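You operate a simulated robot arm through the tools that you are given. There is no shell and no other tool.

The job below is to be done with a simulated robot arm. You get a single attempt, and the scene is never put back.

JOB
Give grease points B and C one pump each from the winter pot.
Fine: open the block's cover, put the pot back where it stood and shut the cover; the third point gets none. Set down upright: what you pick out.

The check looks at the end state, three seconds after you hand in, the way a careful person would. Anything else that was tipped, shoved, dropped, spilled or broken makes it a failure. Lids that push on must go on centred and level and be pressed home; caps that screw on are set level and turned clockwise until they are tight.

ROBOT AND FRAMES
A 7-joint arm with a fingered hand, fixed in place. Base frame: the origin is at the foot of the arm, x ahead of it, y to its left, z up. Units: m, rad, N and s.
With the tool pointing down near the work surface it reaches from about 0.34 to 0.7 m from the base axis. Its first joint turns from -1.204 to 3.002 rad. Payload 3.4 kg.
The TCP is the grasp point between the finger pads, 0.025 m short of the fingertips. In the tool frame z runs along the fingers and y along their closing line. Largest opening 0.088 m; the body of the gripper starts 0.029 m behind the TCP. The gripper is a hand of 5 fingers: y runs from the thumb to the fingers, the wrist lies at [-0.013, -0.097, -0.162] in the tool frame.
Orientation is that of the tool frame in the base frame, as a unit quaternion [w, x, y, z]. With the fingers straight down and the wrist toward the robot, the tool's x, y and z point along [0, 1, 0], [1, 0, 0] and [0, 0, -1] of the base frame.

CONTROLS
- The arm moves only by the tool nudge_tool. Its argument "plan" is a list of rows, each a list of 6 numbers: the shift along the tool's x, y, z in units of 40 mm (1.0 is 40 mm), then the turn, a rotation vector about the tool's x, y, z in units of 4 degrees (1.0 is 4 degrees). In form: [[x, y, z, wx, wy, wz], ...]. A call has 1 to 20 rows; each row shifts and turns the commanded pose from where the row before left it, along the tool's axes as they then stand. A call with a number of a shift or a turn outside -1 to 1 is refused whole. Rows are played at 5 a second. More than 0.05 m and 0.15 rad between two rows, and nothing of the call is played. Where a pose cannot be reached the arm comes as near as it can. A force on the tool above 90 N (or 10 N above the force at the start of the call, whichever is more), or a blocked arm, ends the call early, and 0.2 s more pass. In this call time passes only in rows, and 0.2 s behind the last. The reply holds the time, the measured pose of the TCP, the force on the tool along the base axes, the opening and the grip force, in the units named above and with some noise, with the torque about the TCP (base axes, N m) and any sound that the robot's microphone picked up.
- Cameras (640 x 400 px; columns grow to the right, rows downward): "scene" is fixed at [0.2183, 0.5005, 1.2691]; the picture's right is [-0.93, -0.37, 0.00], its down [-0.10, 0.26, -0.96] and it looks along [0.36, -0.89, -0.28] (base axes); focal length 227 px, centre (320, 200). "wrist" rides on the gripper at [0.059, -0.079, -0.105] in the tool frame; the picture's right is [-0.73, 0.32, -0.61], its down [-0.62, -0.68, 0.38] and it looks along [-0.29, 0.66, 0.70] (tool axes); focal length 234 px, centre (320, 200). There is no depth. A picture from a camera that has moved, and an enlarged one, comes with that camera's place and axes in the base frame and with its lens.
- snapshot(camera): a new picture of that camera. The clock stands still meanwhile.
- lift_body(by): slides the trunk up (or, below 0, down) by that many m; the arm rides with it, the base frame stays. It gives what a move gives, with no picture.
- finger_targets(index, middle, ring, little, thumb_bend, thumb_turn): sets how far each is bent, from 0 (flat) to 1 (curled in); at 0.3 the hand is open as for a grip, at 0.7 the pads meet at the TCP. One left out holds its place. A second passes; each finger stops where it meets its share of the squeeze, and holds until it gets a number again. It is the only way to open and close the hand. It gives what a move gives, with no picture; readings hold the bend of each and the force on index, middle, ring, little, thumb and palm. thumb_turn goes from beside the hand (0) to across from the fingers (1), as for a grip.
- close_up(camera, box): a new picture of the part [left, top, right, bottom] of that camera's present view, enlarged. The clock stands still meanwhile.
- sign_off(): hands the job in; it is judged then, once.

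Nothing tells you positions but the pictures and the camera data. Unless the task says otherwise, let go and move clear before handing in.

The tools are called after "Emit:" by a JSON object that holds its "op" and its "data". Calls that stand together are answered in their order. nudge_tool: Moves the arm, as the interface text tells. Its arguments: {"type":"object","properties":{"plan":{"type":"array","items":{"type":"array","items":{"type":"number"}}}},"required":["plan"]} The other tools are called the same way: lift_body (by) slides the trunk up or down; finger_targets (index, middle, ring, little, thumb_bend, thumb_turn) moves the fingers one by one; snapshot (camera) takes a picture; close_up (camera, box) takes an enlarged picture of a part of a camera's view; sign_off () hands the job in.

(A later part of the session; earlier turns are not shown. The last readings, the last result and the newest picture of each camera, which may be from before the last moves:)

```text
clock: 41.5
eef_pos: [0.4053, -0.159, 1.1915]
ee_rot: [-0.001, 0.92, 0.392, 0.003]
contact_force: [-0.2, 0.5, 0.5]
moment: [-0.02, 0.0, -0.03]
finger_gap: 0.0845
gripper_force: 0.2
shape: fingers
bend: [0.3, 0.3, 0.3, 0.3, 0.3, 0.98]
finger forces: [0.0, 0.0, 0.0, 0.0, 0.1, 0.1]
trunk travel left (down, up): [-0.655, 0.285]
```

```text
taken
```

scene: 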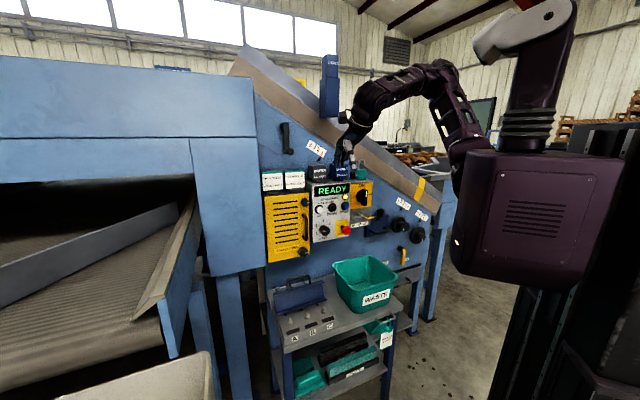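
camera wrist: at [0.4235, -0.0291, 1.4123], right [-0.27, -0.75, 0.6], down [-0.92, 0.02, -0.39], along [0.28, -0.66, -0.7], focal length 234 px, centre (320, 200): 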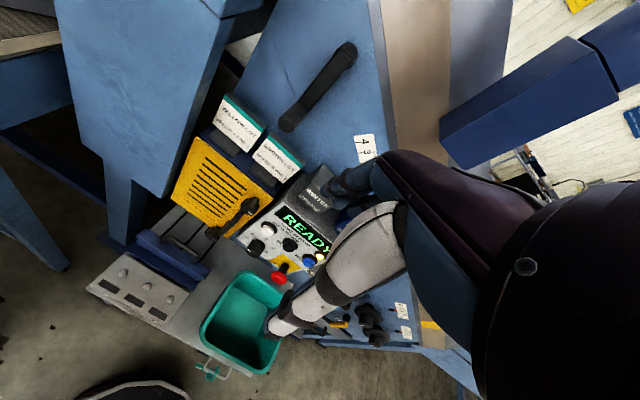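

Emit:
{"op": "nudge_tool", "data": {"plan": [[0, 0.75, 0, 0, 0, 0], [0, 0.75, 0, 0, 0, 0], [0, 0.75, 0, 0, 0, 0], [0, 0.75, 0, 0, 0, 0]]}}

Emit:
{"op": "snapshot", "data": {"camera": "scene"}}

Emit:
{"op": "snapshot", "data": {"camera": "wrist"}}

Emit:
{"op": "close_up", "data": {"camera": "scene", "box": [280, 80, 400, 210]}}

```text
clock: 42.5
eef_pos: [0.4936, -0.2444, 1.1911]
ee_rot: [0.0, 0.92, 0.393, 0.004]
contact_force: [-0.5, 0.4, 0.6]
moment: [-0.01, 0.03, 0.0]
finger_gap: 0.0844
gripper_force: 0.1
shape: fingers
bend: [0.3, 0.3, 0.3, 0.3, 0.3, 0.98]
finger forces: [0.1, 0.0, 0.0, 0.1, 0.0, 0.1]
trunk travel left (down, up): [-0.655, 0.285]
```

```text
taken
```

scene: 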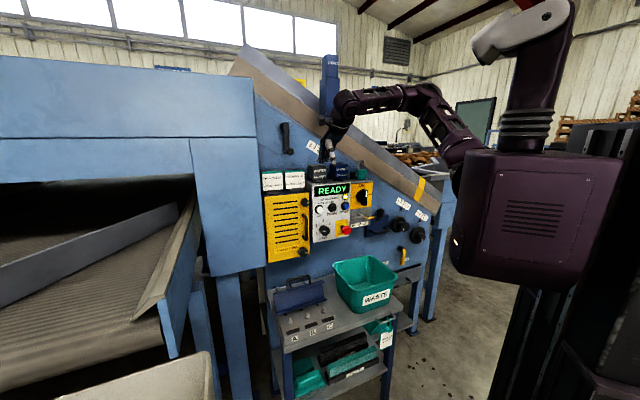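

```text
taken
camera wrist: at [0.4751, -0.147, 1.2958], right [-0.27, -0.75, 0.6], down [-0.92, 0.02, -0.39], along [0.28, -0.66, -0.7], focal length 234 px, centre (320, 200)
```

wrist: 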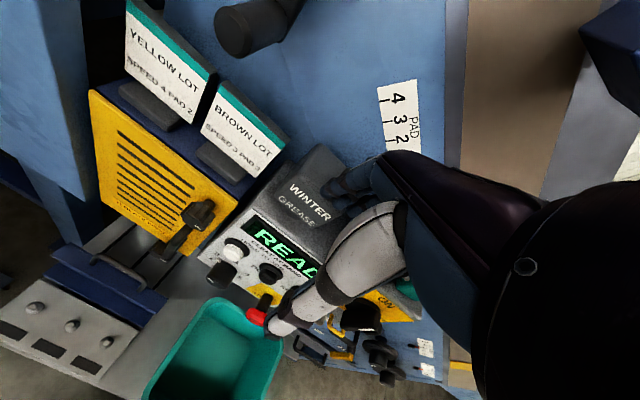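

```text
3.08 times, centred on (340, 145) of scene
camera zoom: at [0.2183, 0.5005, 1.2691], right [-0.93, -0.37, 0.0], down [-0.1, 0.26, -0.96], along [0.36, -0.89, -0.28], focal length 700 px, centre (258, 369)
```

zoom: 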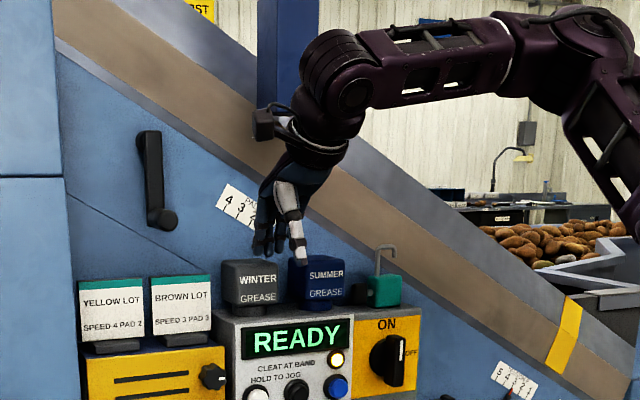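

The wrist stays about 4 cm clear of the light. I'll go on in two short stages.

Emit:
{"op": "nudge_tool", "data": {"plan": [[0, 0.4, 0, 0, 0, 0], [0, 0.4, 0, 0, 0, 0], [0, 0.4, 0, 0, 0, 0]]}}

Emit:
{"op": "close_up", "data": {"camera": "wrist", "box": [220, 100, 440, 260]}}

Emit:
{"op": "close_up", "data": {"camera": "scene", "box": [295, 90, 375, 190]}}

```text
clock: 43.4
eef_pos: [0.5276, -0.2771, 1.1929]
ee_rot: [0.0, 0.92, 0.392, 0.003]
contact_force: [0.6, 0.3, 0.2]
moment: [0.04, -0.01, 0.01]
finger_gap: 0.0843
gripper_force: 0.1
shape: fingers
bend: [0.3, 0.3, 0.3, 0.3, 0.3, 0.98]
finger forces: [0.0, 0.0, 0.1, 0.0, 0.1, 0.0]
trunk travel left (down, up): [-0.655, 0.285]
```

```text
2.50 times, centred on (330, 180) of wrist
camera zoom: at [0.5102, -0.1788, 1.2978], right [-0.27, -0.75, 0.6], down [-0.92, 0.02, -0.39], along [0.28, -0.66, -0.7], focal length 585 px, centre (295, 250)
```

zoom: 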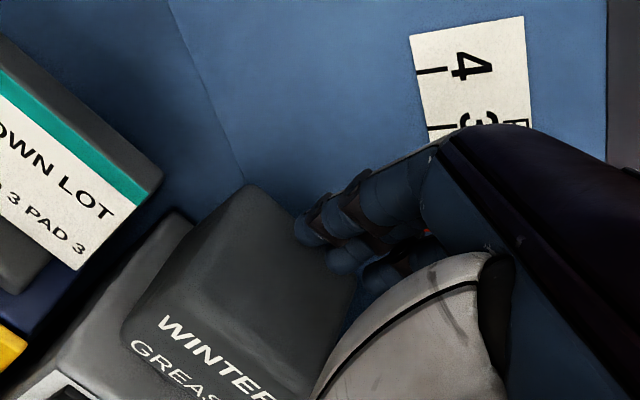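

```text
4.00 times, centred on (335, 140) of scene
camera zoom: at [0.2183, 0.5005, 1.2691], right [-0.93, -0.37, 0.0], down [-0.1, 0.26, -0.96], along [0.36, -0.89, -0.28], focal length 909 px, centre (260, 440)
```

zoom: 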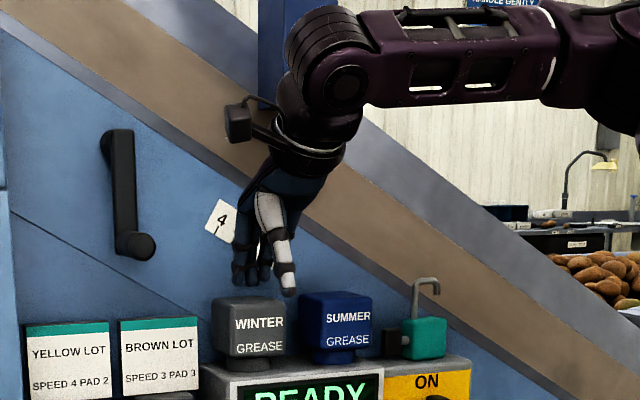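

I'll bend the fingers slightly so they fit between the pot and the wall, then move over the pot.

Emit:
{"op": "finger_targets", "data": {"index": 0.36, "middle": 0.36, "ring": 0.36, "little": 0.36}}

Emit:
{"op": "nudge_tool", "data": {"plan": [[0.1, 0.3, 0, 0, 0, 0], [0.05, 0.3, 0, 0, 0, 0], [0, 0.35, 0, 0, 0, 0]]}}

Emit:
{"op": "close_up", "data": {"camera": "wrist", "box": [220, 100, 440, 260]}}

Emit:
{"op": "close_up", "data": {"camera": "scene", "box": [295, 90, 375, 190]}}

```text
clock: 44.4
eef_pos: [0.5279, -0.2766, 1.1934]
ee_rot: [0.0, 0.92, 0.393, 0.004]
contact_force: [-0.3, 0.8, -0.5]
moment: [0.01, 0.01, 0.02]
finger_gap: 0.0786
gripper_force: 0.0
shape: fingers
bend: [0.36, 0.36, 0.36, 0.36, 0.3, 0.98]
finger forces: [0.0, 0.1, 0.0, 0.0, 0.0, 0.0]
trunk travel left (down, up): [-0.655, 0.285]
```

```text
clock: 45.1
eef_pos: [0.5577, -0.2974, 1.1937]
ee_rot: [0.0, 0.919, 0.393, 0.004]
contact_force: [-4.8, 4.2, -0.4]
moment: [-0.07, -0.06, -0.08]
finger_gap: 0.0786
gripper_force: 3.6
shape: fingers
bend: [0.36, 0.39, 0.36, 0.36, 0.3, 0.98]
finger forces: [0.1, 6.5, 0.0, 0.0, 0.0, 0.1]
trunk travel left (down, up): [-0.655, 0.285]
```

```text
2.50 times, centred on (330, 180) of wrist
camera zoom: at [0.5398, -0.1984, 1.299], right [-0.27, -0.75, 0.6], down [-0.92, 0.02, -0.39], along [0.28, -0.66, -0.7], focal length 585 px, centre (295, 250)
```

zoom: 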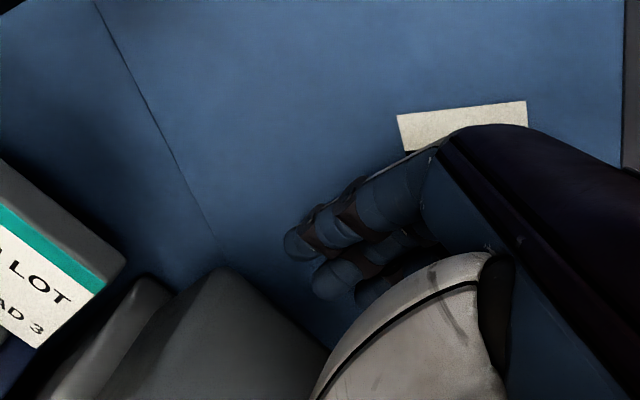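

```text
4.00 times, centred on (335, 140) of scene
camera zoom: at [0.2183, 0.5005, 1.2691], right [-0.93, -0.37, 0.0], down [-0.1, 0.26, -0.96], along [0.36, -0.89, -0.28], focal length 909 px, centre (260, 440)
```

zoom: 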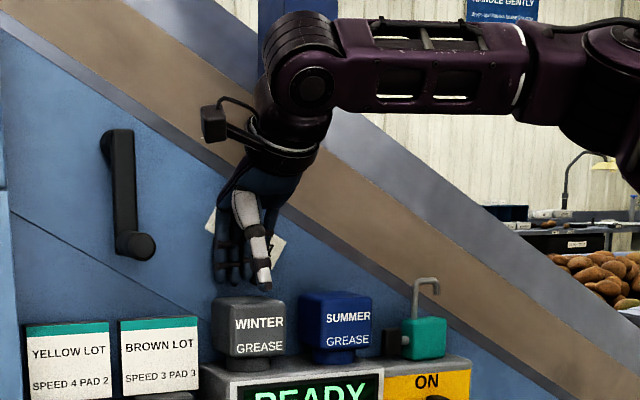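

The middle finger's knuckle touches the wall lightly, so the gap behind the pot is only about 18 mm. I'll bend the fingers more, to nearly straight down, before going on.

Emit:
{"op": "finger_targets", "data": {"index": 0.41, "middle": 0.42, "ring": 0.42, "little": 0.42}}

Emit:
{"op": "close_up", "data": {"camera": "wrist", "box": [220, 140, 380, 260]}}

Emit:
{"op": "close_up", "data": {"camera": "scene", "box": [315, 130, 365, 190]}}

```text
clock: 46.1
eef_pos: [0.5591, -0.2982, 1.1933]
ee_rot: [0.001, 0.92, 0.392, 0.003]
contact_force: [-1.2, 1.9, -0.2]
moment: [0.01, -0.05, 0.0]
finger_gap: 0.0729
gripper_force: 0.4
shape: fingers
bend: [0.41, 0.43, 0.42, 0.42, 0.3, 0.98]
finger forces: [0.0, 2.2, 0.1, 0.1, 0.1, 0.1]
trunk travel left (down, up): [-0.655, 0.285]
```

```text
3.33 times, centred on (300, 200) of wrist
camera zoom: at [0.5413, -0.1997, 1.2984], right [-0.27, -0.75, 0.6], down [-0.92, 0.02, -0.39], along [0.28, -0.66, -0.7], focal length 781 px, centre (387, 200)
```

zoom: 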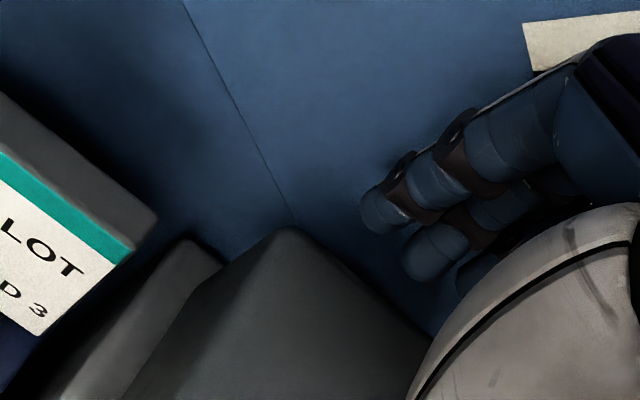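

```text
6.67 times, centred on (340, 160) of scene
camera zoom: at [0.2183, 0.5005, 1.2691], right [-0.93, -0.37, 0.0], down [-0.1, 0.26, -0.96], along [0.36, -0.89, -0.28], focal length 1516 px, centre (187, 467)
```

zoom: 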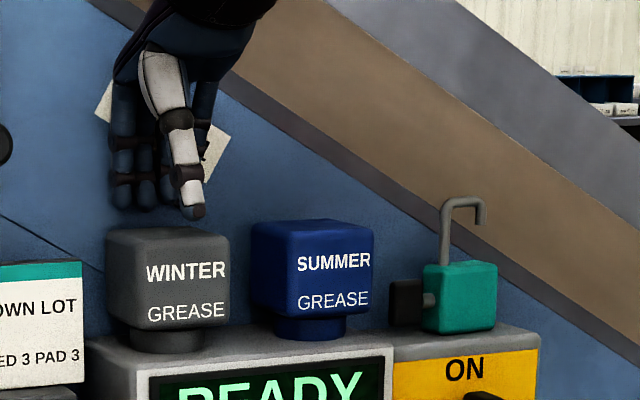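

The dark joint rings on the fingers are what touch the wall. Tilting the hand about 8° (tips toward the wall, knuckles away) should stand the fingers vertically in the gap.

Emit:
{"op": "nudge_tool", "data": {"plan": [[0, -0.1, 0, 0, 0, 0], [0, 0, 0, -1, 0, 0], [0, 0, 0, -1, 0, 0]]}}

Emit:
{"op": "finger_targets", "data": {"index": 0.4, "middle": 0.4, "ring": 0.4, "little": 0.4}}

Emit:
{"op": "close_up", "data": {"camera": "wrist", "box": [220, 140, 380, 260]}}

Emit:
{"op": "close_up", "data": {"camera": "scene", "box": [300, 90, 370, 190]}}

```text
clock: 47.0
eef_pos: [0.5558, -0.2962, 1.1934]
ee_rot: [0.065, 0.917, 0.391, 0.031]
contact_force: [-0.5, -0.3, 0.4]
moment: [0.0, -0.03, 0.0]
finger_gap: 0.0731
gripper_force: 0.0
shape: fingers
bend: [0.41, 0.42, 0.42, 0.42, 0.3, 0.98]
finger forces: [0.1, 0.1, 0.1, 0.0, 0.1, 0.0]
trunk travel left (down, up): [-0.655, 0.285]
```

```text
clock: 48.0
eef_pos: [0.5555, -0.295, 1.1927]
ee_rot: [0.064, 0.917, 0.392, 0.03]
contact_force: [0.1, 0.8, -0.4]
moment: [0.03, 0.03, 0.0]
finger_gap: 0.0738
gripper_force: 0.1
shape: fingers
bend: [0.4, 0.4, 0.4, 0.4, 0.3, 0.98]
finger forces: [0.0, 0.0, 0.0, 0.0, 0.1, 0.1]
trunk travel left (down, up): [-0.655, 0.285]
```

```text
3.33 times, centred on (300, 200) of wrist
camera zoom: at [0.5281, -0.1874, 1.2859], right [-0.34, -0.69, 0.64], down [-0.88, -0.02, -0.48], along [0.34, -0.72, -0.6], focal length 781 px, centre (387, 200)
```

zoom: 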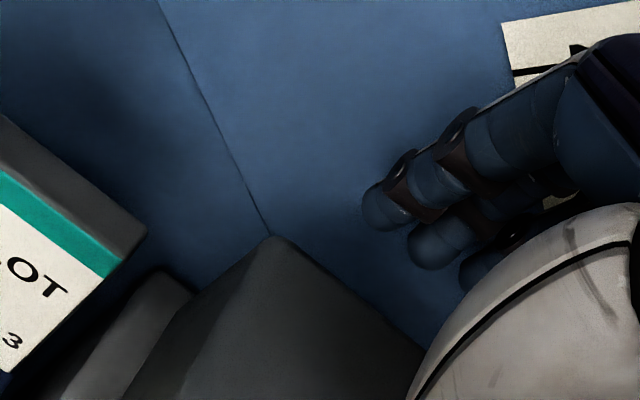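

```text
4.00 times, centred on (335, 140) of scene
camera zoom: at [0.2183, 0.5005, 1.2691], right [-0.93, -0.37, 0.0], down [-0.1, 0.26, -0.96], along [0.36, -0.89, -0.28], focal length 909 px, centre (260, 440)
```

zoom: 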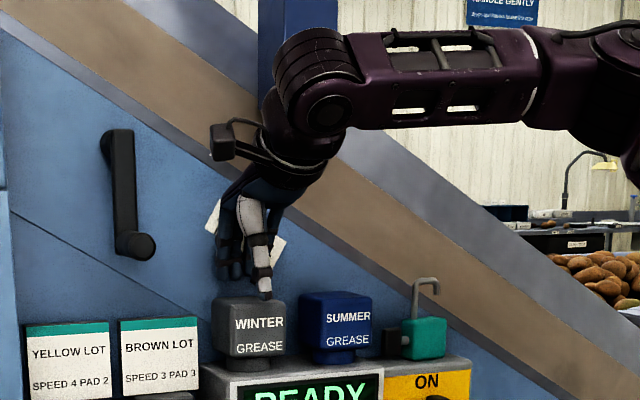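

With the tilt, the fingers clear the wall and sit 2–3 mm behind the pot's back edge. I'll add 3 mm and descend straight down in small steps, watching the finger forces.

Emit:
{"op": "nudge_tool", "data": {"plan": [[0, 0.075, 0.01, 0, 0, 0], [0, -0.035, 0.2475, 0, 0, 0], [0, -0.035, 0.2475, 0, 0, 0], [0, -0.017, 0.124, 0, 0, 0]]}}

Emit:
{"op": "close_up", "data": {"camera": "wrist", "box": [220, 140, 380, 260]}}

Emit:
{"op": "close_up", "data": {"camera": "scene", "box": [310, 130, 370, 190]}}

```text
clock: 49.0
eef_pos: [0.5578, -0.2981, 1.1686]
ee_rot: [0.064, 0.918, 0.391, 0.03]
contact_force: [-0.7, 0.4, 0.1]
moment: [0.02, 0.0, -0.01]
finger_gap: 0.074
gripper_force: 0.2
shape: fingers
bend: [0.4, 0.4, 0.4, 0.4, 0.3, 0.98]
finger forces: [0.2, 0.0, 0.1, 0.1, 0.0, 0.0]
trunk travel left (down, up): [-0.655, 0.285]
```

```text
3.33 times, centred on (300, 200) of wrist
camera zoom: at [0.5302, -0.1895, 1.2605], right [-0.34, -0.69, 0.64], down [-0.88, -0.02, -0.48], along [0.34, -0.72, -0.6], focal length 781 px, centre (387, 200)
```

zoom: 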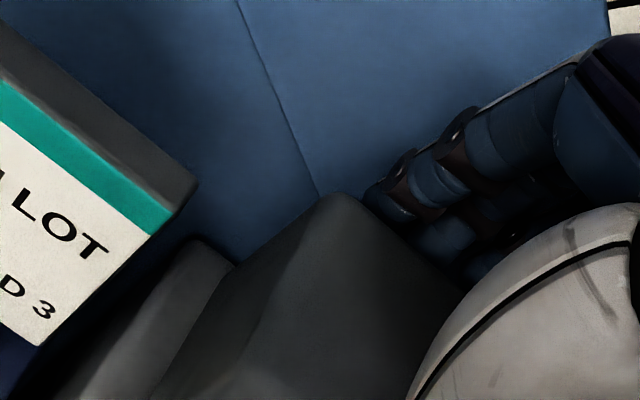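

```text
6.67 times, centred on (340, 160) of scene
camera zoom: at [0.2183, 0.5005, 1.2691], right [-0.93, -0.37, 0.0], down [-0.1, 0.26, -0.96], along [0.36, -0.89, -0.28], focal length 1516 px, centre (187, 467)
```

zoom: 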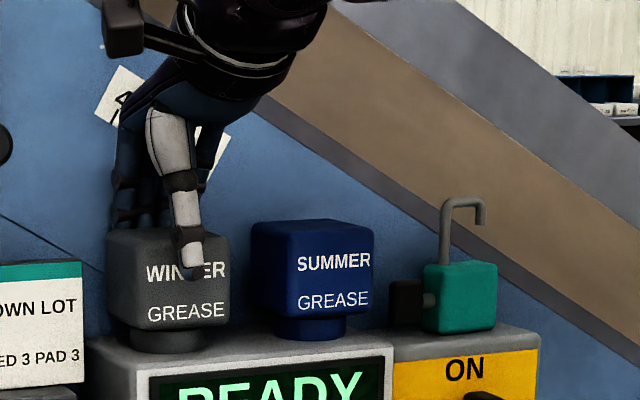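

Emit:
{"op": "nudge_tool", "data": {"plan": [[0, -0.035, 0.2475, 0, 0, 0], [0, -0.035, 0.2475, 0, 0, 0], [0, -0.035, 0.2475, 0, 0, 0], [0, -0.017, 0.124, 0, 0, 0]]}}

Emit:
{"op": "close_up", "data": {"camera": "wrist", "box": [220, 140, 380, 260]}}

Emit:
{"op": "close_up", "data": {"camera": "scene", "box": [310, 130, 370, 190]}}

```text
clock: 50.0
eef_pos: [0.5581, -0.2968, 1.1354]
ee_rot: [0.066, 0.918, 0.391, 0.034]
contact_force: [3.6, -3.0, 15.8]
moment: [-0.09, -0.21, -0.01]
finger_gap: 0.0805
gripper_force: 6.5
shape: fingers
bend: [0.33, 0.4, 0.4, 0.4, 0.3, 0.98]
finger forces: [12.3, 0.0, 0.0, 0.5, 1.8, 0.0]
trunk travel left (down, up): [-0.655, 0.285]
```

```text
3.33 times, centred on (300, 200) of wrist
camera zoom: at [0.5295, -0.1893, 1.2274], right [-0.34, -0.69, 0.64], down [-0.87, -0.02, -0.48], along [0.35, -0.73, -0.6], focal length 781 px, centre (387, 200)
```

zoom: 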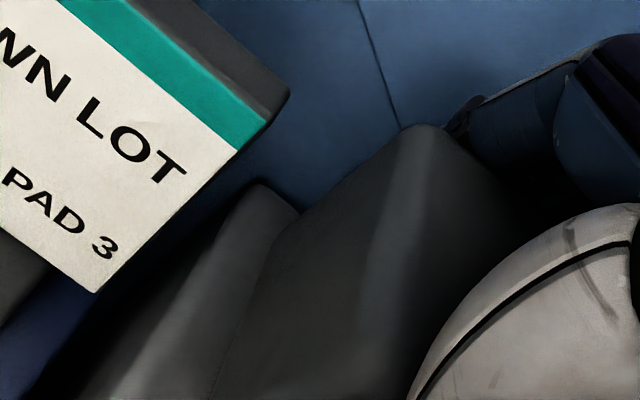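

```text
6.67 times, centred on (340, 160) of scene
camera zoom: at [0.2183, 0.5005, 1.2691], right [-0.93, -0.37, 0.0], down [-0.1, 0.26, -0.96], along [0.36, -0.89, -0.28], focal length 1516 px, centre (187, 467)
```

zoom: 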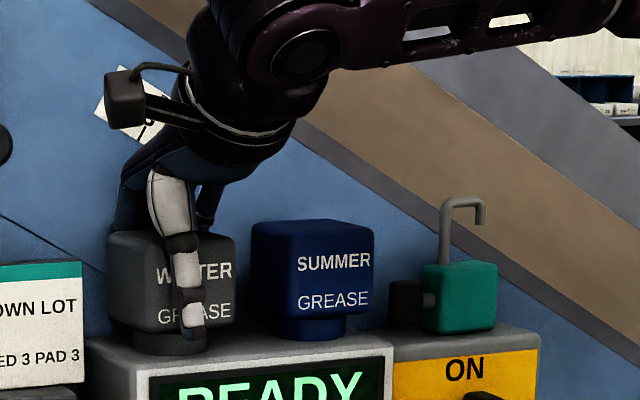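

Something on the index side is pressing lightly on the pot's top back edge. I'll rise 5 mm to relieve it and then close the grip.

Emit:
{"op": "nudge_tool", "data": {"plan": [[0, 0.0175, -0.124, 0, 0, 0]]}}

Emit:
{"op": "close_up", "data": {"camera": "scene", "box": [310, 130, 370, 190]}}

Emit:
{"op": "close_up", "data": {"camera": "wrist", "box": [220, 140, 380, 260]}}

```text
clock: 50.4
eef_pos: [0.5581, -0.2978, 1.1375]
ee_rot: [0.063, 0.918, 0.391, 0.029]
contact_force: [-0.1, -1.7, 1.5]
moment: [-0.02, -0.08, 0.0]
finger_gap: 0.0785
gripper_force: 4.2
shape: fingers
bend: [0.36, 0.4, 0.4, 0.4, 0.3, 0.98]
finger forces: [5.0, 0.1, 0.0, 0.4, 2.5, 0.0]
trunk travel left (down, up): [-0.655, 0.285]
```

```text
6.67 times, centred on (340, 160) of scene
camera zoom: at [0.2183, 0.5005, 1.2691], right [-0.93, -0.37, 0.0], down [-0.1, 0.26, -0.96], along [0.36, -0.89, -0.28], focal length 1516 px, centre (187, 467)
```

zoom: 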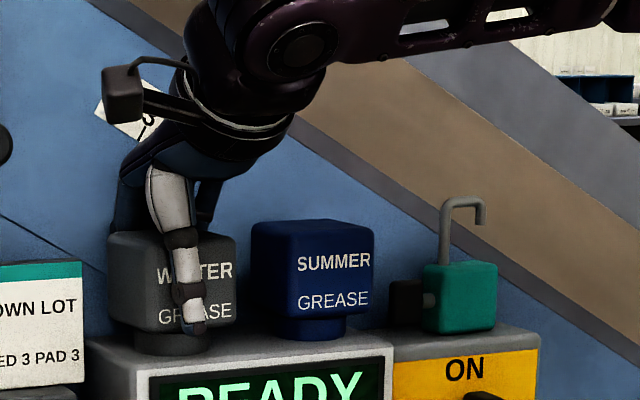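

```text
3.33 times, centred on (300, 200) of wrist
camera zoom: at [0.5305, -0.1892, 1.2298], right [-0.33, -0.69, 0.64], down [-0.88, -0.02, -0.48], along [0.34, -0.72, -0.6], focal length 781 px, centre (387, 200)
```

zoom: 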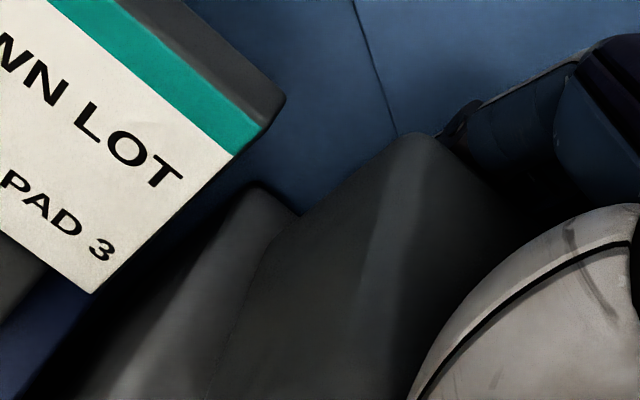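

The pot was nudged forward a few millimetres, and I'll put it back at its recorded place later. Closing the grip now.

Emit:
{"op": "finger_targets", "data": {"index": 0.7, "middle": 0.7, "ring": 0.7, "little": 0.42, "thumb_bend": 0.7}}

Emit:
{"op": "close_up", "data": {"camera": "scene", "box": [310, 130, 370, 190]}}

Emit:
{"op": "close_up", "data": {"camera": "wrist", "box": [220, 140, 380, 260]}}

```text
clock: 51.4
eef_pos: [0.5584, -0.2975, 1.1381]
ee_rot: [0.064, 0.917, 0.392, 0.03]
contact_force: [-0.8, -0.3, 0.8]
moment: [-0.09, -0.04, 0.01]
finger_gap: 0.054
gripper_force: 32.8
shape: fingers
bend: [0.43, 0.55, 0.53, 0.42, 0.51, 0.95]
finger forces: [17.0, 7.7, 8.2, 0.1, 32.8, 0.1]
trunk travel left (down, up): [-0.655, 0.285]
```

```text
6.67 times, centred on (340, 160) of scene
camera zoom: at [0.2183, 0.5005, 1.2691], right [-0.93, -0.37, 0.0], down [-0.1, 0.26, -0.96], along [0.36, -0.89, -0.28], focal length 1516 px, centre (187, 467)
```

zoom: 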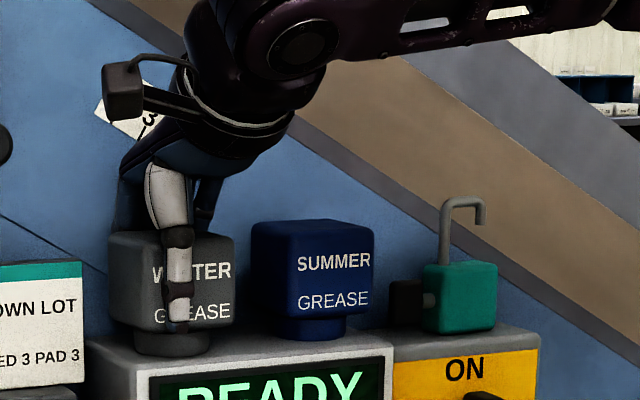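

```text
3.33 times, centred on (300, 200) of wrist
camera zoom: at [0.5304, -0.189, 1.2313], right [-0.34, -0.69, 0.64], down [-0.88, -0.02, -0.48], along [0.34, -0.72, -0.6], focal length 781 px, centre (387, 200)
```

zoom: 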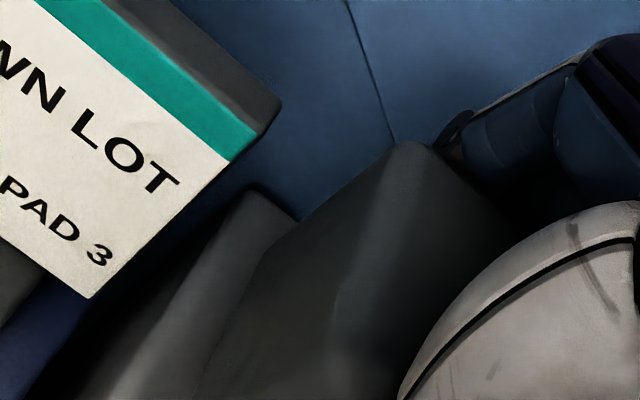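

The grip is firm at 33 N. I'll lift the pot slightly and check that it comes along.

Emit:
{"op": "nudge_tool", "data": {"plan": [[0, 0.0175, -0.124, 0, 0, 0], [0, 0.0175, -0.124, 0, 0, 0], [0, 0.0175, -0.124, 0, 0, 0], [0, 0.0175, -0.124, 0, 0, 0]]}}

Emit:
{"op": "close_up", "data": {"camera": "scene", "box": [310, 130, 370, 190]}}

Emit:
{"op": "close_up", "data": {"camera": "wrist", "box": [220, 140, 380, 260]}}

```text
clock: 52.4
eef_pos: [0.5578, -0.2977, 1.1581]
ee_rot: [0.064, 0.918, 0.391, 0.03]
contact_force: [0.0, 0.5, -2.0]
moment: [0.0, 0.0, 0.02]
finger_gap: 0.0544
gripper_force: 32.0
shape: fingers
bend: [0.44, 0.56, 0.54, 0.42, 0.51, 0.94]
finger forces: [16.1, 7.6, 8.1, 0.1, 32.1, 0.0]
trunk travel left (down, up): [-0.655, 0.285]
```

```text
6.67 times, centred on (340, 160) of scene
camera zoom: at [0.2183, 0.5005, 1.2691], right [-0.93, -0.37, 0.0], down [-0.1, 0.26, -0.96], along [0.36, -0.89, -0.28], focal length 1516 px, centre (187, 467)
```

zoom: 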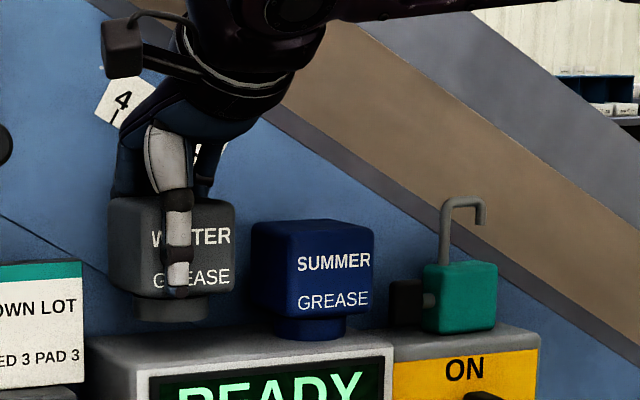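

```text
3.33 times, centred on (300, 200) of wrist
camera zoom: at [0.531, -0.1901, 1.2508], right [-0.34, -0.69, 0.64], down [-0.88, -0.02, -0.48], along [0.34, -0.72, -0.6], focal length 781 px, centre (387, 200)
```

zoom: 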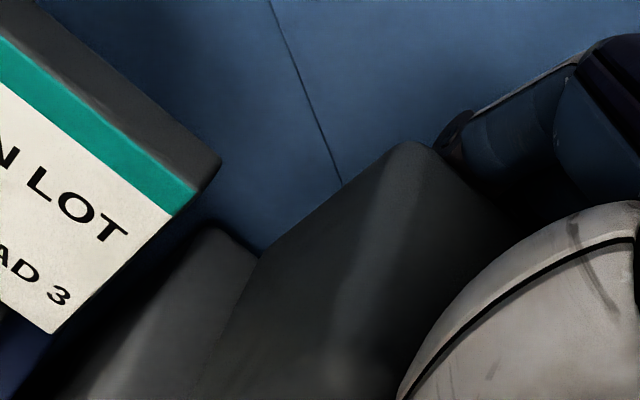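

The pot comes up level. Now I'll draw it straight back from the machine.

Emit:
{"op": "nudge_tool", "data": {"plan": [[0, -0.3, -0.04, 0, 0, 0], [0, -0.5, -0.07, 0, 0, 0], [0, -0.6, -0.083, 0, 0, 0], [0, -0.6, -0.083, 0, 0, 0], [0, -0.6, -0.083, 0, 0, 0], [0, -0.6, -0.083, 0, 0, 0], [0, -0.6, -0.083, 0, 0, 0], [0, -0.5, -0.07, 0, 0, 0]]}}

Emit:
{"op": "snapshot", "data": {"camera": "scene"}}

Emit:
{"op": "snapshot", "data": {"camera": "wrist"}}

Emit:
{"op": "close_up", "data": {"camera": "scene", "box": [290, 110, 400, 230]}}

```text
clock: 54.1
eef_pos: [0.4342, -0.1766, 1.1582]
ee_rot: [0.065, 0.918, 0.391, 0.03]
contact_force: [0.2, 1.0, -2.3]
moment: [-0.02, -0.03, -0.01]
finger_gap: 0.0543
gripper_force: 31.1
shape: fingers
bend: [0.44, 0.56, 0.54, 0.42, 0.51, 0.94]
finger forces: [15.6, 7.5, 8.2, 0.1, 31.6, 0.0]
trunk travel left (down, up): [-0.655, 0.285]
```

```text
taken
```

scene: 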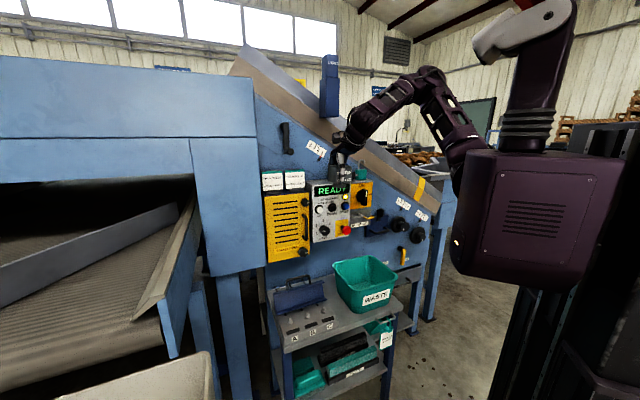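

```text
taken
camera wrist: at [0.4055, -0.0674, 1.2508], right [-0.34, -0.69, 0.64], down [-0.88, -0.02, -0.48], along [0.34, -0.73, -0.6], focal length 234 px, centre (320, 200)
```

wrist: 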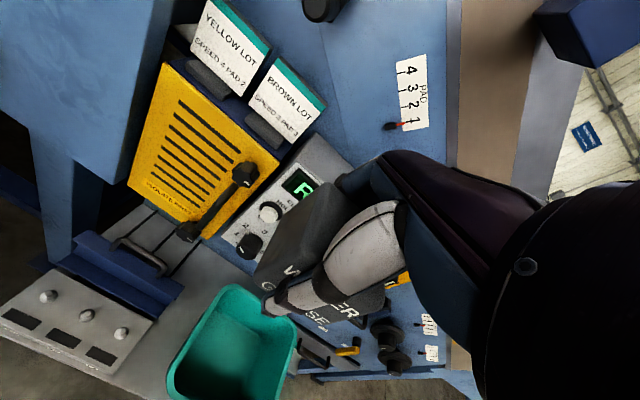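

```text
3.33 times, centred on (345, 170) of scene
camera zoom: at [0.2183, 0.5005, 1.2691], right [-0.93, -0.37, 0.0], down [-0.1, 0.26, -0.96], along [0.36, -0.89, -0.28], focal length 758 px, centre (237, 300)
```

zoom: 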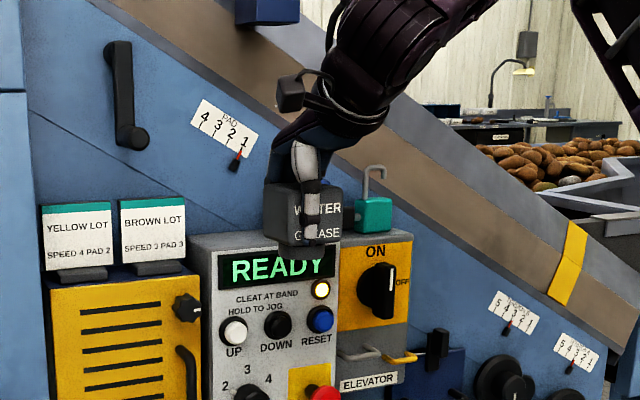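

The pot is out and upright. Before lowering, I'll measure the open cover against the nipples, because my fingers will sit between the pot and the cover.

Emit:
{"op": "close_up", "data": {"camera": "wrist", "box": [0, 210, 200, 360]}}

Emit:
{"op": "close_up", "data": {"camera": "scene", "box": [265, 265, 355, 345]}}

Emit:
{"op": "close_up", "data": {"camera": "scene", "box": [315, 140, 355, 185]}}

```text
2.67 times, centred on (100, 285) of wrist
camera zoom: at [0.4055, -0.0674, 1.2508], right [-0.34, -0.69, 0.64], down [-0.88, -0.02, -0.48], along [0.34, -0.73, -0.6], focal length 624 px, centre (907, -27)
```

zoom: 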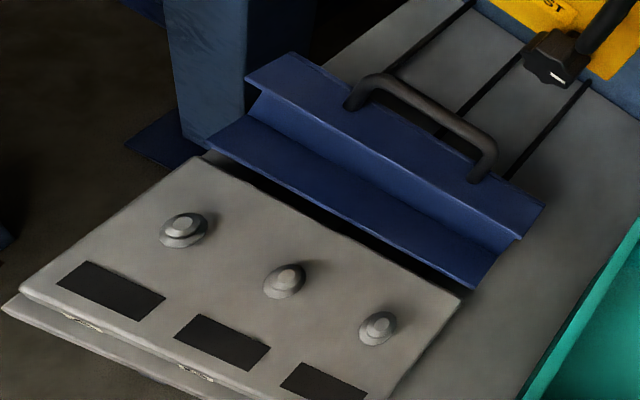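

```text
5.00 times, centred on (310, 305) of scene
camera zoom: at [0.2183, 0.5005, 1.2691], right [-0.93, -0.37, 0.0], down [-0.1, 0.26, -0.96], along [0.36, -0.89, -0.28], focal length 1137 px, centre (370, -325)
```

zoom: 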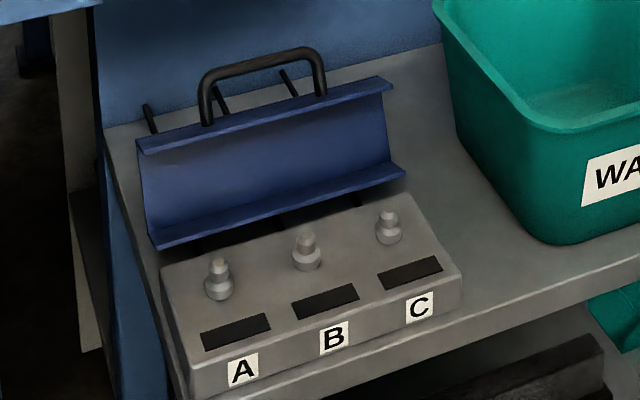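

```text
8.89 times, centred on (335, 162) of scene
camera zoom: at [0.2183, 0.5005, 1.2691], right [-0.93, -0.37, 0.0], down [-0.1, 0.26, -0.96], along [0.36, -0.89, -0.28], focal length 2021 px, centre (187, 533)
```

zoom: 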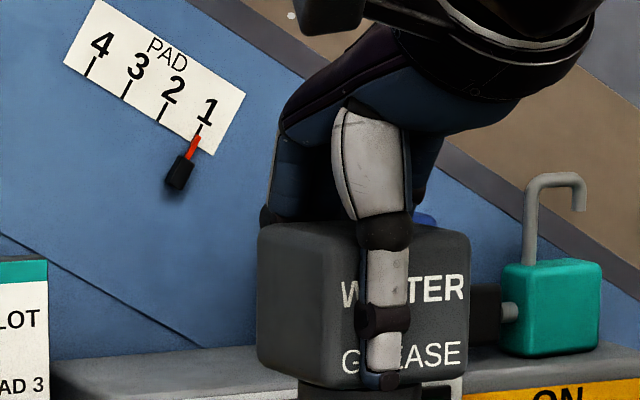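

The open cover's nearest edge is 70 mm behind the nipple line, so my fingers (about 55 mm) will clear it. I'll move sideways over the block and lower the trunk.

Emit:
{"op": "nudge_tool", "data": {"plan": [[0.6, -0.03, 0, 0, 0, 0], [0.6, -0.03, 0, 0, 0, 0], [0.6, -0.03, 0, 0, 0, 0], [0.6, -0.03, 0, 0, 0, 0], [0.6, -0.03, 0, 0, 0, 0]]}}

Emit:
{"op": "lift_body", "data": {"by": -0.36}}

Emit:
{"op": "snapshot", "data": {"camera": "wrist"}}

Emit:
{"op": "snapshot", "data": {"camera": "scene"}}

Emit:
{"op": "close_up", "data": {"camera": "scene", "box": [270, 230, 360, 345]}}

```text
clock: 55.4
eef_pos: [0.5155, -0.0833, 1.1547]
ee_rot: [0.064, 0.917, 0.391, 0.03]
contact_force: [1.2, -0.1, -1.8]
moment: [0.01, 0.01, -0.01]
finger_gap: 0.0541
gripper_force: 31.5
shape: fingers
bend: [0.44, 0.56, 0.54, 0.42, 0.51, 0.94]
finger forces: [15.8, 7.5, 8.1, 0.0, 31.3, 0.1]
trunk travel left (down, up): [-0.655, 0.285]
```

```text
clock: 58.9
eef_pos: [0.5138, -0.085, 0.7955]
ee_rot: [0.064, 0.917, 0.392, 0.03]
contact_force: [0.2, 0.9, -2.4]
moment: [0.0, 0.0, 0.03]
finger_gap: 0.0542
gripper_force: 31.4
shape: fingers
bend: [0.44, 0.56, 0.54, 0.42, 0.51, 0.94]
finger forces: [15.7, 7.5, 8.0, 0.1, 31.2, 0.1]
trunk travel left (down, up): [-0.295, 0.645]
```

```text
taken
camera wrist: at [0.4855, 0.0229, 0.888], right [-0.34, -0.69, 0.64], down [-0.88, -0.02, -0.48], along [0.34, -0.72, -0.6], focal length 234 px, centre (320, 200)
```

wrist: 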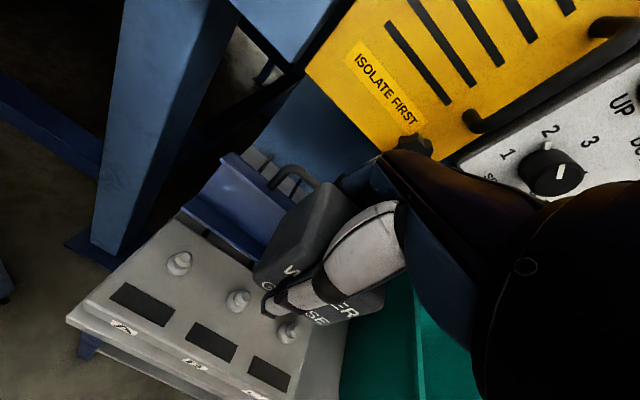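

```text
taken
```

scene: 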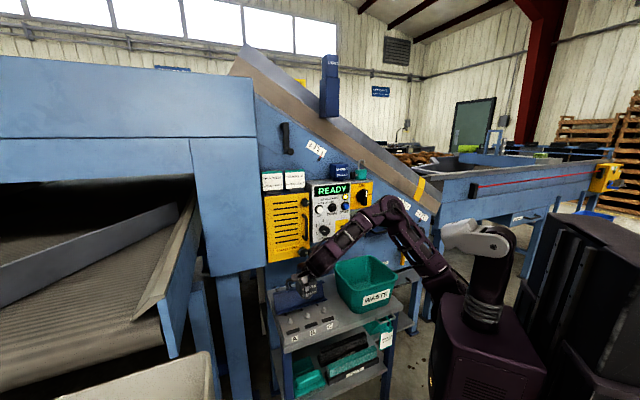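

```text
3.48 times, centred on (315, 288) of scene
camera zoom: at [0.2183, 0.5005, 1.2691], right [-0.93, -0.37, 0.0], down [-0.1, 0.26, -0.96], along [0.36, -0.89, -0.28], focal length 791 px, centre (337, -104)
```

zoom: 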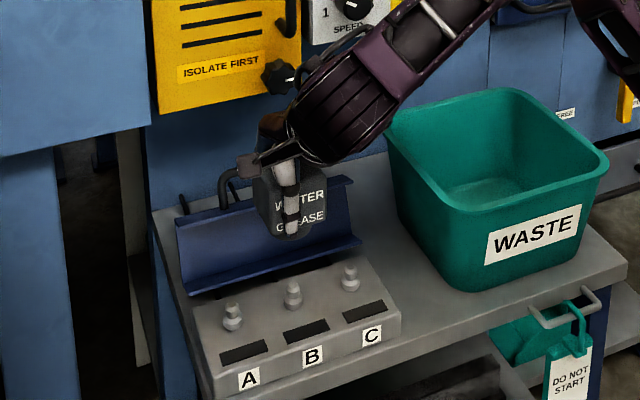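

Emit:
{"op": "close_up", "data": {"camera": "scene", "box": [295, 270, 345, 325]}}

Emit:
{"op": "close_up", "data": {"camera": "wrist", "box": [140, 160, 400, 360]}}

```text
7.27 times, centred on (320, 298) of scene
camera zoom: at [0.2183, 0.5005, 1.2691], right [-0.93, -0.37, 0.0], down [-0.1, 0.26, -0.96], along [0.36, -0.89, -0.28], focal length 1654 px, centre (320, -509)
```

zoom: 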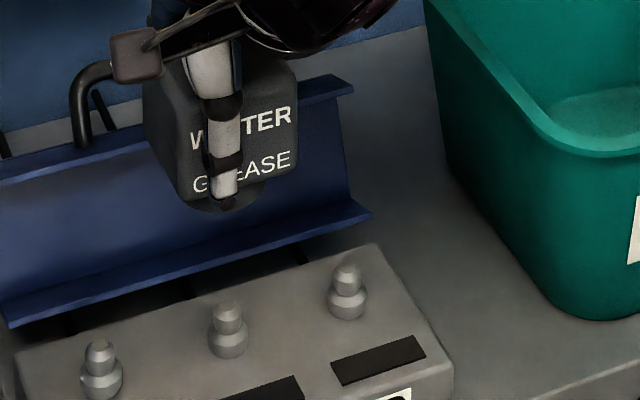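

```text
2.00 times, centred on (270, 260) of wrist
camera zoom: at [0.4855, 0.0229, 0.888], right [-0.34, -0.69, 0.64], down [-0.88, -0.02, -0.48], along [0.34, -0.72, -0.6], focal length 468 px, centre (420, 80)
```

zoom: 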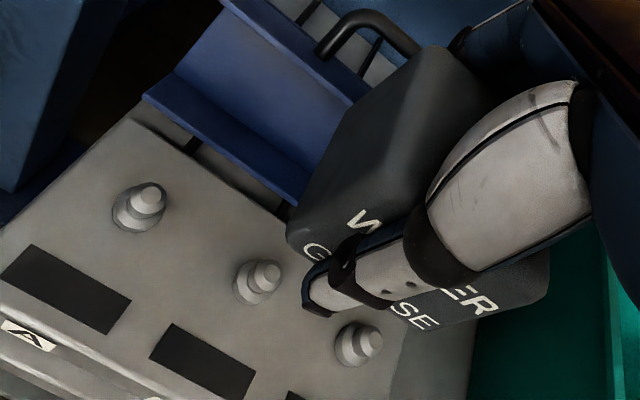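

By three estimates the pot is within a few millimetres of being over nipple B. I'll descend to just above it, where alignment is easier to judge.

Emit:
{"op": "nudge_tool", "data": {"plan": [[0, -0.035, 0.2475, 0, 0, 0], [0, -0.035, 0.2475, 0, 0, 0], [0, -0.035, 0.2475, 0, 0, 0], [0, -0.035, 0.2475, 0, 0, 0], [0, -0.035, 0.2475, 0, 0, 0]]}}

Emit:
{"op": "close_up", "data": {"camera": "scene", "box": [295, 285, 345, 335]}}

Emit:
{"op": "close_up", "data": {"camera": "wrist", "box": [140, 160, 400, 360]}}

```text
clock: 60.0
eef_pos: [0.5132, -0.0845, 0.7441]
ee_rot: [0.064, 0.918, 0.391, 0.03]
contact_force: [-0.6, 0.1, -2.2]
moment: [0.01, -0.01, 0.01]
finger_gap: 0.0542
gripper_force: 31.4
shape: fingers
bend: [0.44, 0.56, 0.54, 0.42, 0.51, 0.94]
finger forces: [15.6, 7.4, 8.1, 0.0, 31.2, 0.0]
trunk travel left (down, up): [-0.295, 0.645]
```

```text
8.00 times, centred on (320, 310) of scene
camera zoom: at [0.2183, 0.5005, 1.2691], right [-0.93, -0.37, 0.0], down [-0.1, 0.26, -0.96], along [0.36, -0.89, -0.28], focal length 1819 px, centre (320, -680)
```

zoom: 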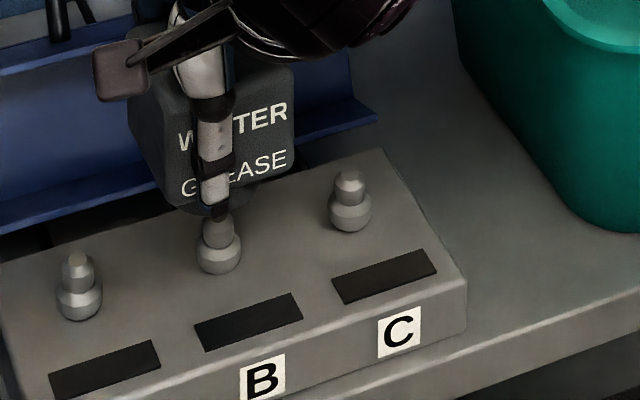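

```text
2.00 times, centred on (270, 260) of wrist
camera zoom: at [0.4861, 0.0232, 0.8372], right [-0.34, -0.69, 0.64], down [-0.88, -0.02, -0.48], along [0.34, -0.72, -0.6], focal length 468 px, centre (420, 80)
```

zoom: 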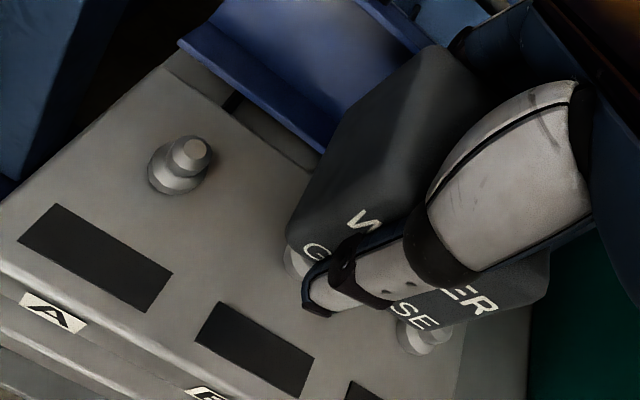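

Emit:
{"op": "close_up", "data": {"camera": "scene", "box": [305, 298, 333, 322]}}

Emit:
{"op": "close_up", "data": {"camera": "wrist", "box": [260, 240, 370, 340]}}

```text
16.00 times, centred on (319, 310) of scene
camera zoom: at [0.2183, 0.5005, 1.2691], right [-0.93, -0.37, 0.0], down [-0.1, 0.26, -0.96], along [0.36, -0.89, -0.28], focal length 3638 px, centre (336, -1560)
```

zoom: 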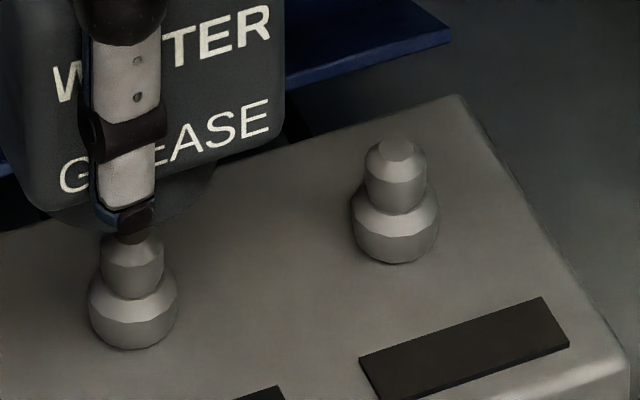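

```text
4.00 times, centred on (315, 290) of wrist
camera zoom: at [0.4861, 0.0232, 0.8372], right [-0.34, -0.69, 0.64], down [-0.88, -0.02, -0.48], along [0.34, -0.72, -0.6], focal length 937 px, centre (340, -160)
```

zoom: 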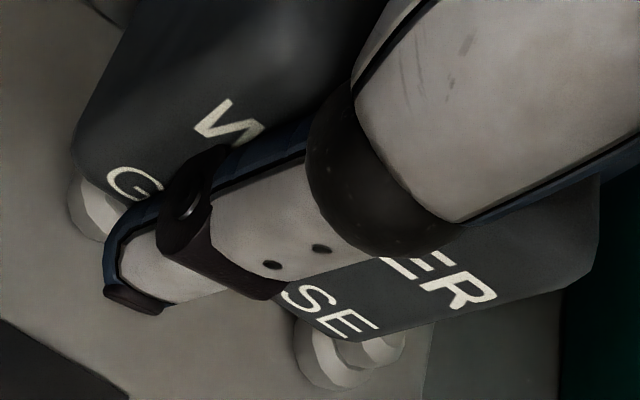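

The pot's foot is centred over B to within about 2–4 mm. I'll apply a small correction and descend until contact.

Emit:
{"op": "nudge_tool", "data": {"plan": [[0.02, 0.05, 0.007, 0, 0, 0], [0, -0.0175, 0.124, 0, 0, 0], [0, -0.0175, 0.124, 0, 0, 0], [0, -0.0175, 0.124, 0, 0, 0]]}}

Emit:
{"op": "close_up", "data": {"camera": "scene", "box": [305, 298, 333, 322]}}

```text
clock: 61.0
eef_pos: [0.5174, -0.0852, 0.7287]
ee_rot: [0.065, 0.917, 0.392, 0.031]
contact_force: [-0.5, 0.4, -3.4]
moment: [0.01, -0.01, 0.0]
finger_gap: 0.0544
gripper_force: 30.9
shape: fingers
bend: [0.44, 0.56, 0.54, 0.42, 0.51, 0.94]
finger forces: [15.6, 7.4, 8.0, 0.0, 31.1, 0.0]
trunk travel left (down, up): [-0.295, 0.645]
```

```text
16.00 times, centred on (319, 310) of scene
camera zoom: at [0.2183, 0.5005, 1.2691], right [-0.93, -0.37, 0.0], down [-0.1, 0.26, -0.96], along [0.36, -0.89, -0.28], focal length 3638 px, centre (336, -1560)
```

zoom: 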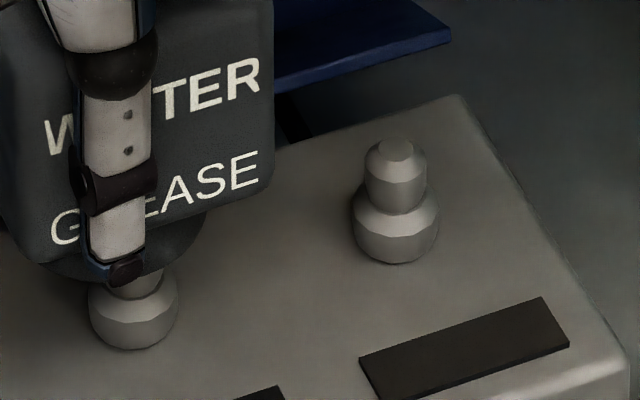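

It drifted about 4 mm left in the picture, so I'll correct sideways and ease down further.

Emit:
{"op": "nudge_tool", "data": {"plan": [[-0.1, 0.01, 0, 0, 0, 0], [0, -0.01, 0.075, 0, 0, 0], [0, -0.01, 0.075, 0, 0, 0]]}}

Emit:
{"op": "close_up", "data": {"camera": "scene", "box": [305, 298, 333, 322]}}

Emit:
{"op": "close_up", "data": {"camera": "wrist", "box": [240, 220, 370, 340]}}

```text
clock: 61.9
eef_pos: [0.5138, -0.0889, 0.7238]
ee_rot: [0.065, 0.918, 0.391, 0.03]
contact_force: [-0.1, 0.2, -2.1]
moment: [0.01, -0.01, 0.04]
finger_gap: 0.0542
gripper_force: 31.2
shape: fingers
bend: [0.44, 0.56, 0.54, 0.42, 0.51, 0.94]
finger forces: [15.6, 7.4, 8.1, 0.1, 31.1, 0.0]
trunk travel left (down, up): [-0.295, 0.645]
```

```text
16.00 times, centred on (319, 310) of scene
camera zoom: at [0.2183, 0.5005, 1.2691], right [-0.93, -0.37, 0.0], down [-0.1, 0.26, -0.96], along [0.36, -0.89, -0.28], focal length 3638 px, centre (336, -1560)
```

zoom: 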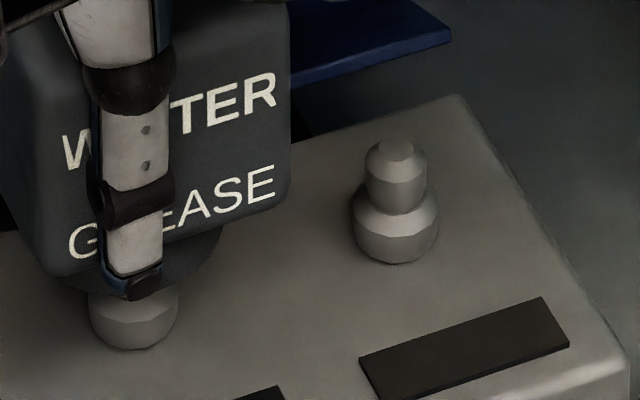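

```text
3.33 times, centred on (305, 280) of wrist
camera zoom: at [0.4865, 0.019, 0.8169], right [-0.34, -0.69, 0.64], down [-0.88, -0.02, -0.48], along [0.34, -0.73, -0.6], focal length 781 px, centre (370, -67)
```

zoom: 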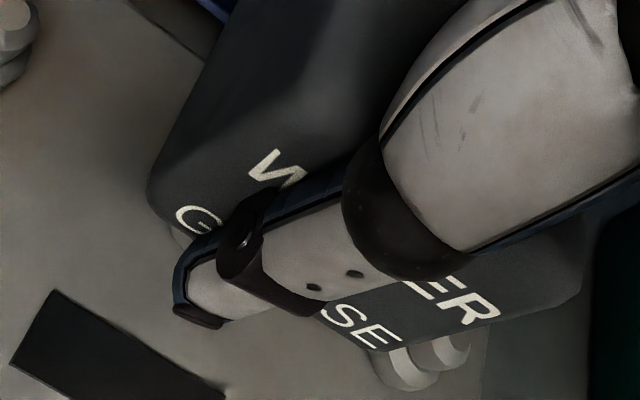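

Alignment looks right in both directions. Continuing down in 3 mm steps to feel for the nipple.

Emit:
{"op": "nudge_tool", "data": {"plan": [[0, -0.01, 0.075, 0, 0, 0], [0, -0.01, 0.075, 0, 0, 0], [0, -0.01, 0.075, 0, 0, 0]]}}

Emit:
{"op": "close_up", "data": {"camera": "scene", "box": [305, 298, 333, 322]}}

```text
clock: 62.6
eef_pos: [0.5123, -0.0898, 0.7173]
ee_rot: [0.065, 0.917, 0.392, 0.031]
contact_force: [2.0, 0.2, 3.1]
moment: [-0.02, -0.09, -0.01]
finger_gap: 0.0542
gripper_force: 32.6
shape: fingers
bend: [0.44, 0.56, 0.54, 0.42, 0.52, 0.94]
finger forces: [17.0, 7.7, 8.3, 0.1, 31.7, 0.1]
trunk travel left (down, up): [-0.295, 0.645]
```

```text
16.00 times, centred on (319, 310) of scene
camera zoom: at [0.2183, 0.5005, 1.2691], right [-0.93, -0.37, 0.0], down [-0.1, 0.26, -0.96], along [0.36, -0.89, -0.28], focal length 3638 px, centre (336, -1560)
```

zoom: 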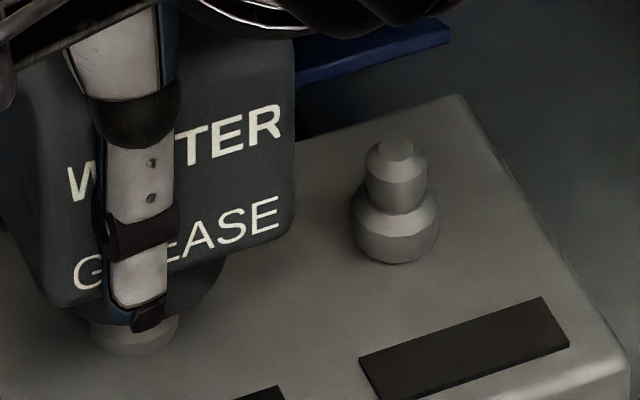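

First contact (about +5 N), so the foot is on the nipple. I'll press in small steps and listen for the pump.

Emit:
{"op": "nudge_tool", "data": {"plan": [[0, -0.007, 0.05, 0, 0, 0], [0, -0.007, 0.05, 0, 0, 0], [0, -0.007, 0.05, 0, 0, 0]]}}

Emit:
{"op": "close_up", "data": {"camera": "scene", "box": [305, 298, 333, 322]}}

```text
clock: 63.5
eef_pos: [0.5127, -0.0881, 0.712]
ee_rot: [0.065, 0.917, 0.391, 0.034]
contact_force: [3.2, -1.5, 21.8]
moment: [-0.21, -0.08, 0.01]
finger_gap: 0.0541
gripper_force: 36.5
shape: fingers
bend: [0.43, 0.56, 0.54, 0.42, 0.52, 0.94]
finger forces: [20.4, 8.6, 9.2, 0.0, 34.2, 0.0]
trunk travel left (down, up): [-0.295, 0.645]
```

```text
16.00 times, centred on (319, 310) of scene
camera zoom: at [0.2183, 0.5005, 1.2691], right [-0.93, -0.37, 0.0], down [-0.1, 0.26, -0.96], along [0.36, -0.89, -0.28], focal length 3638 px, centre (336, -1560)
```

zoom: 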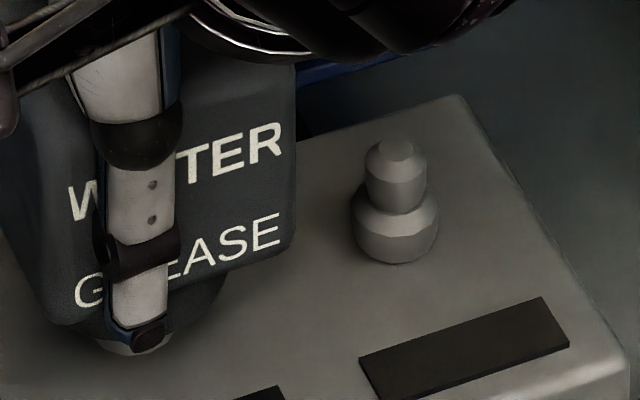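

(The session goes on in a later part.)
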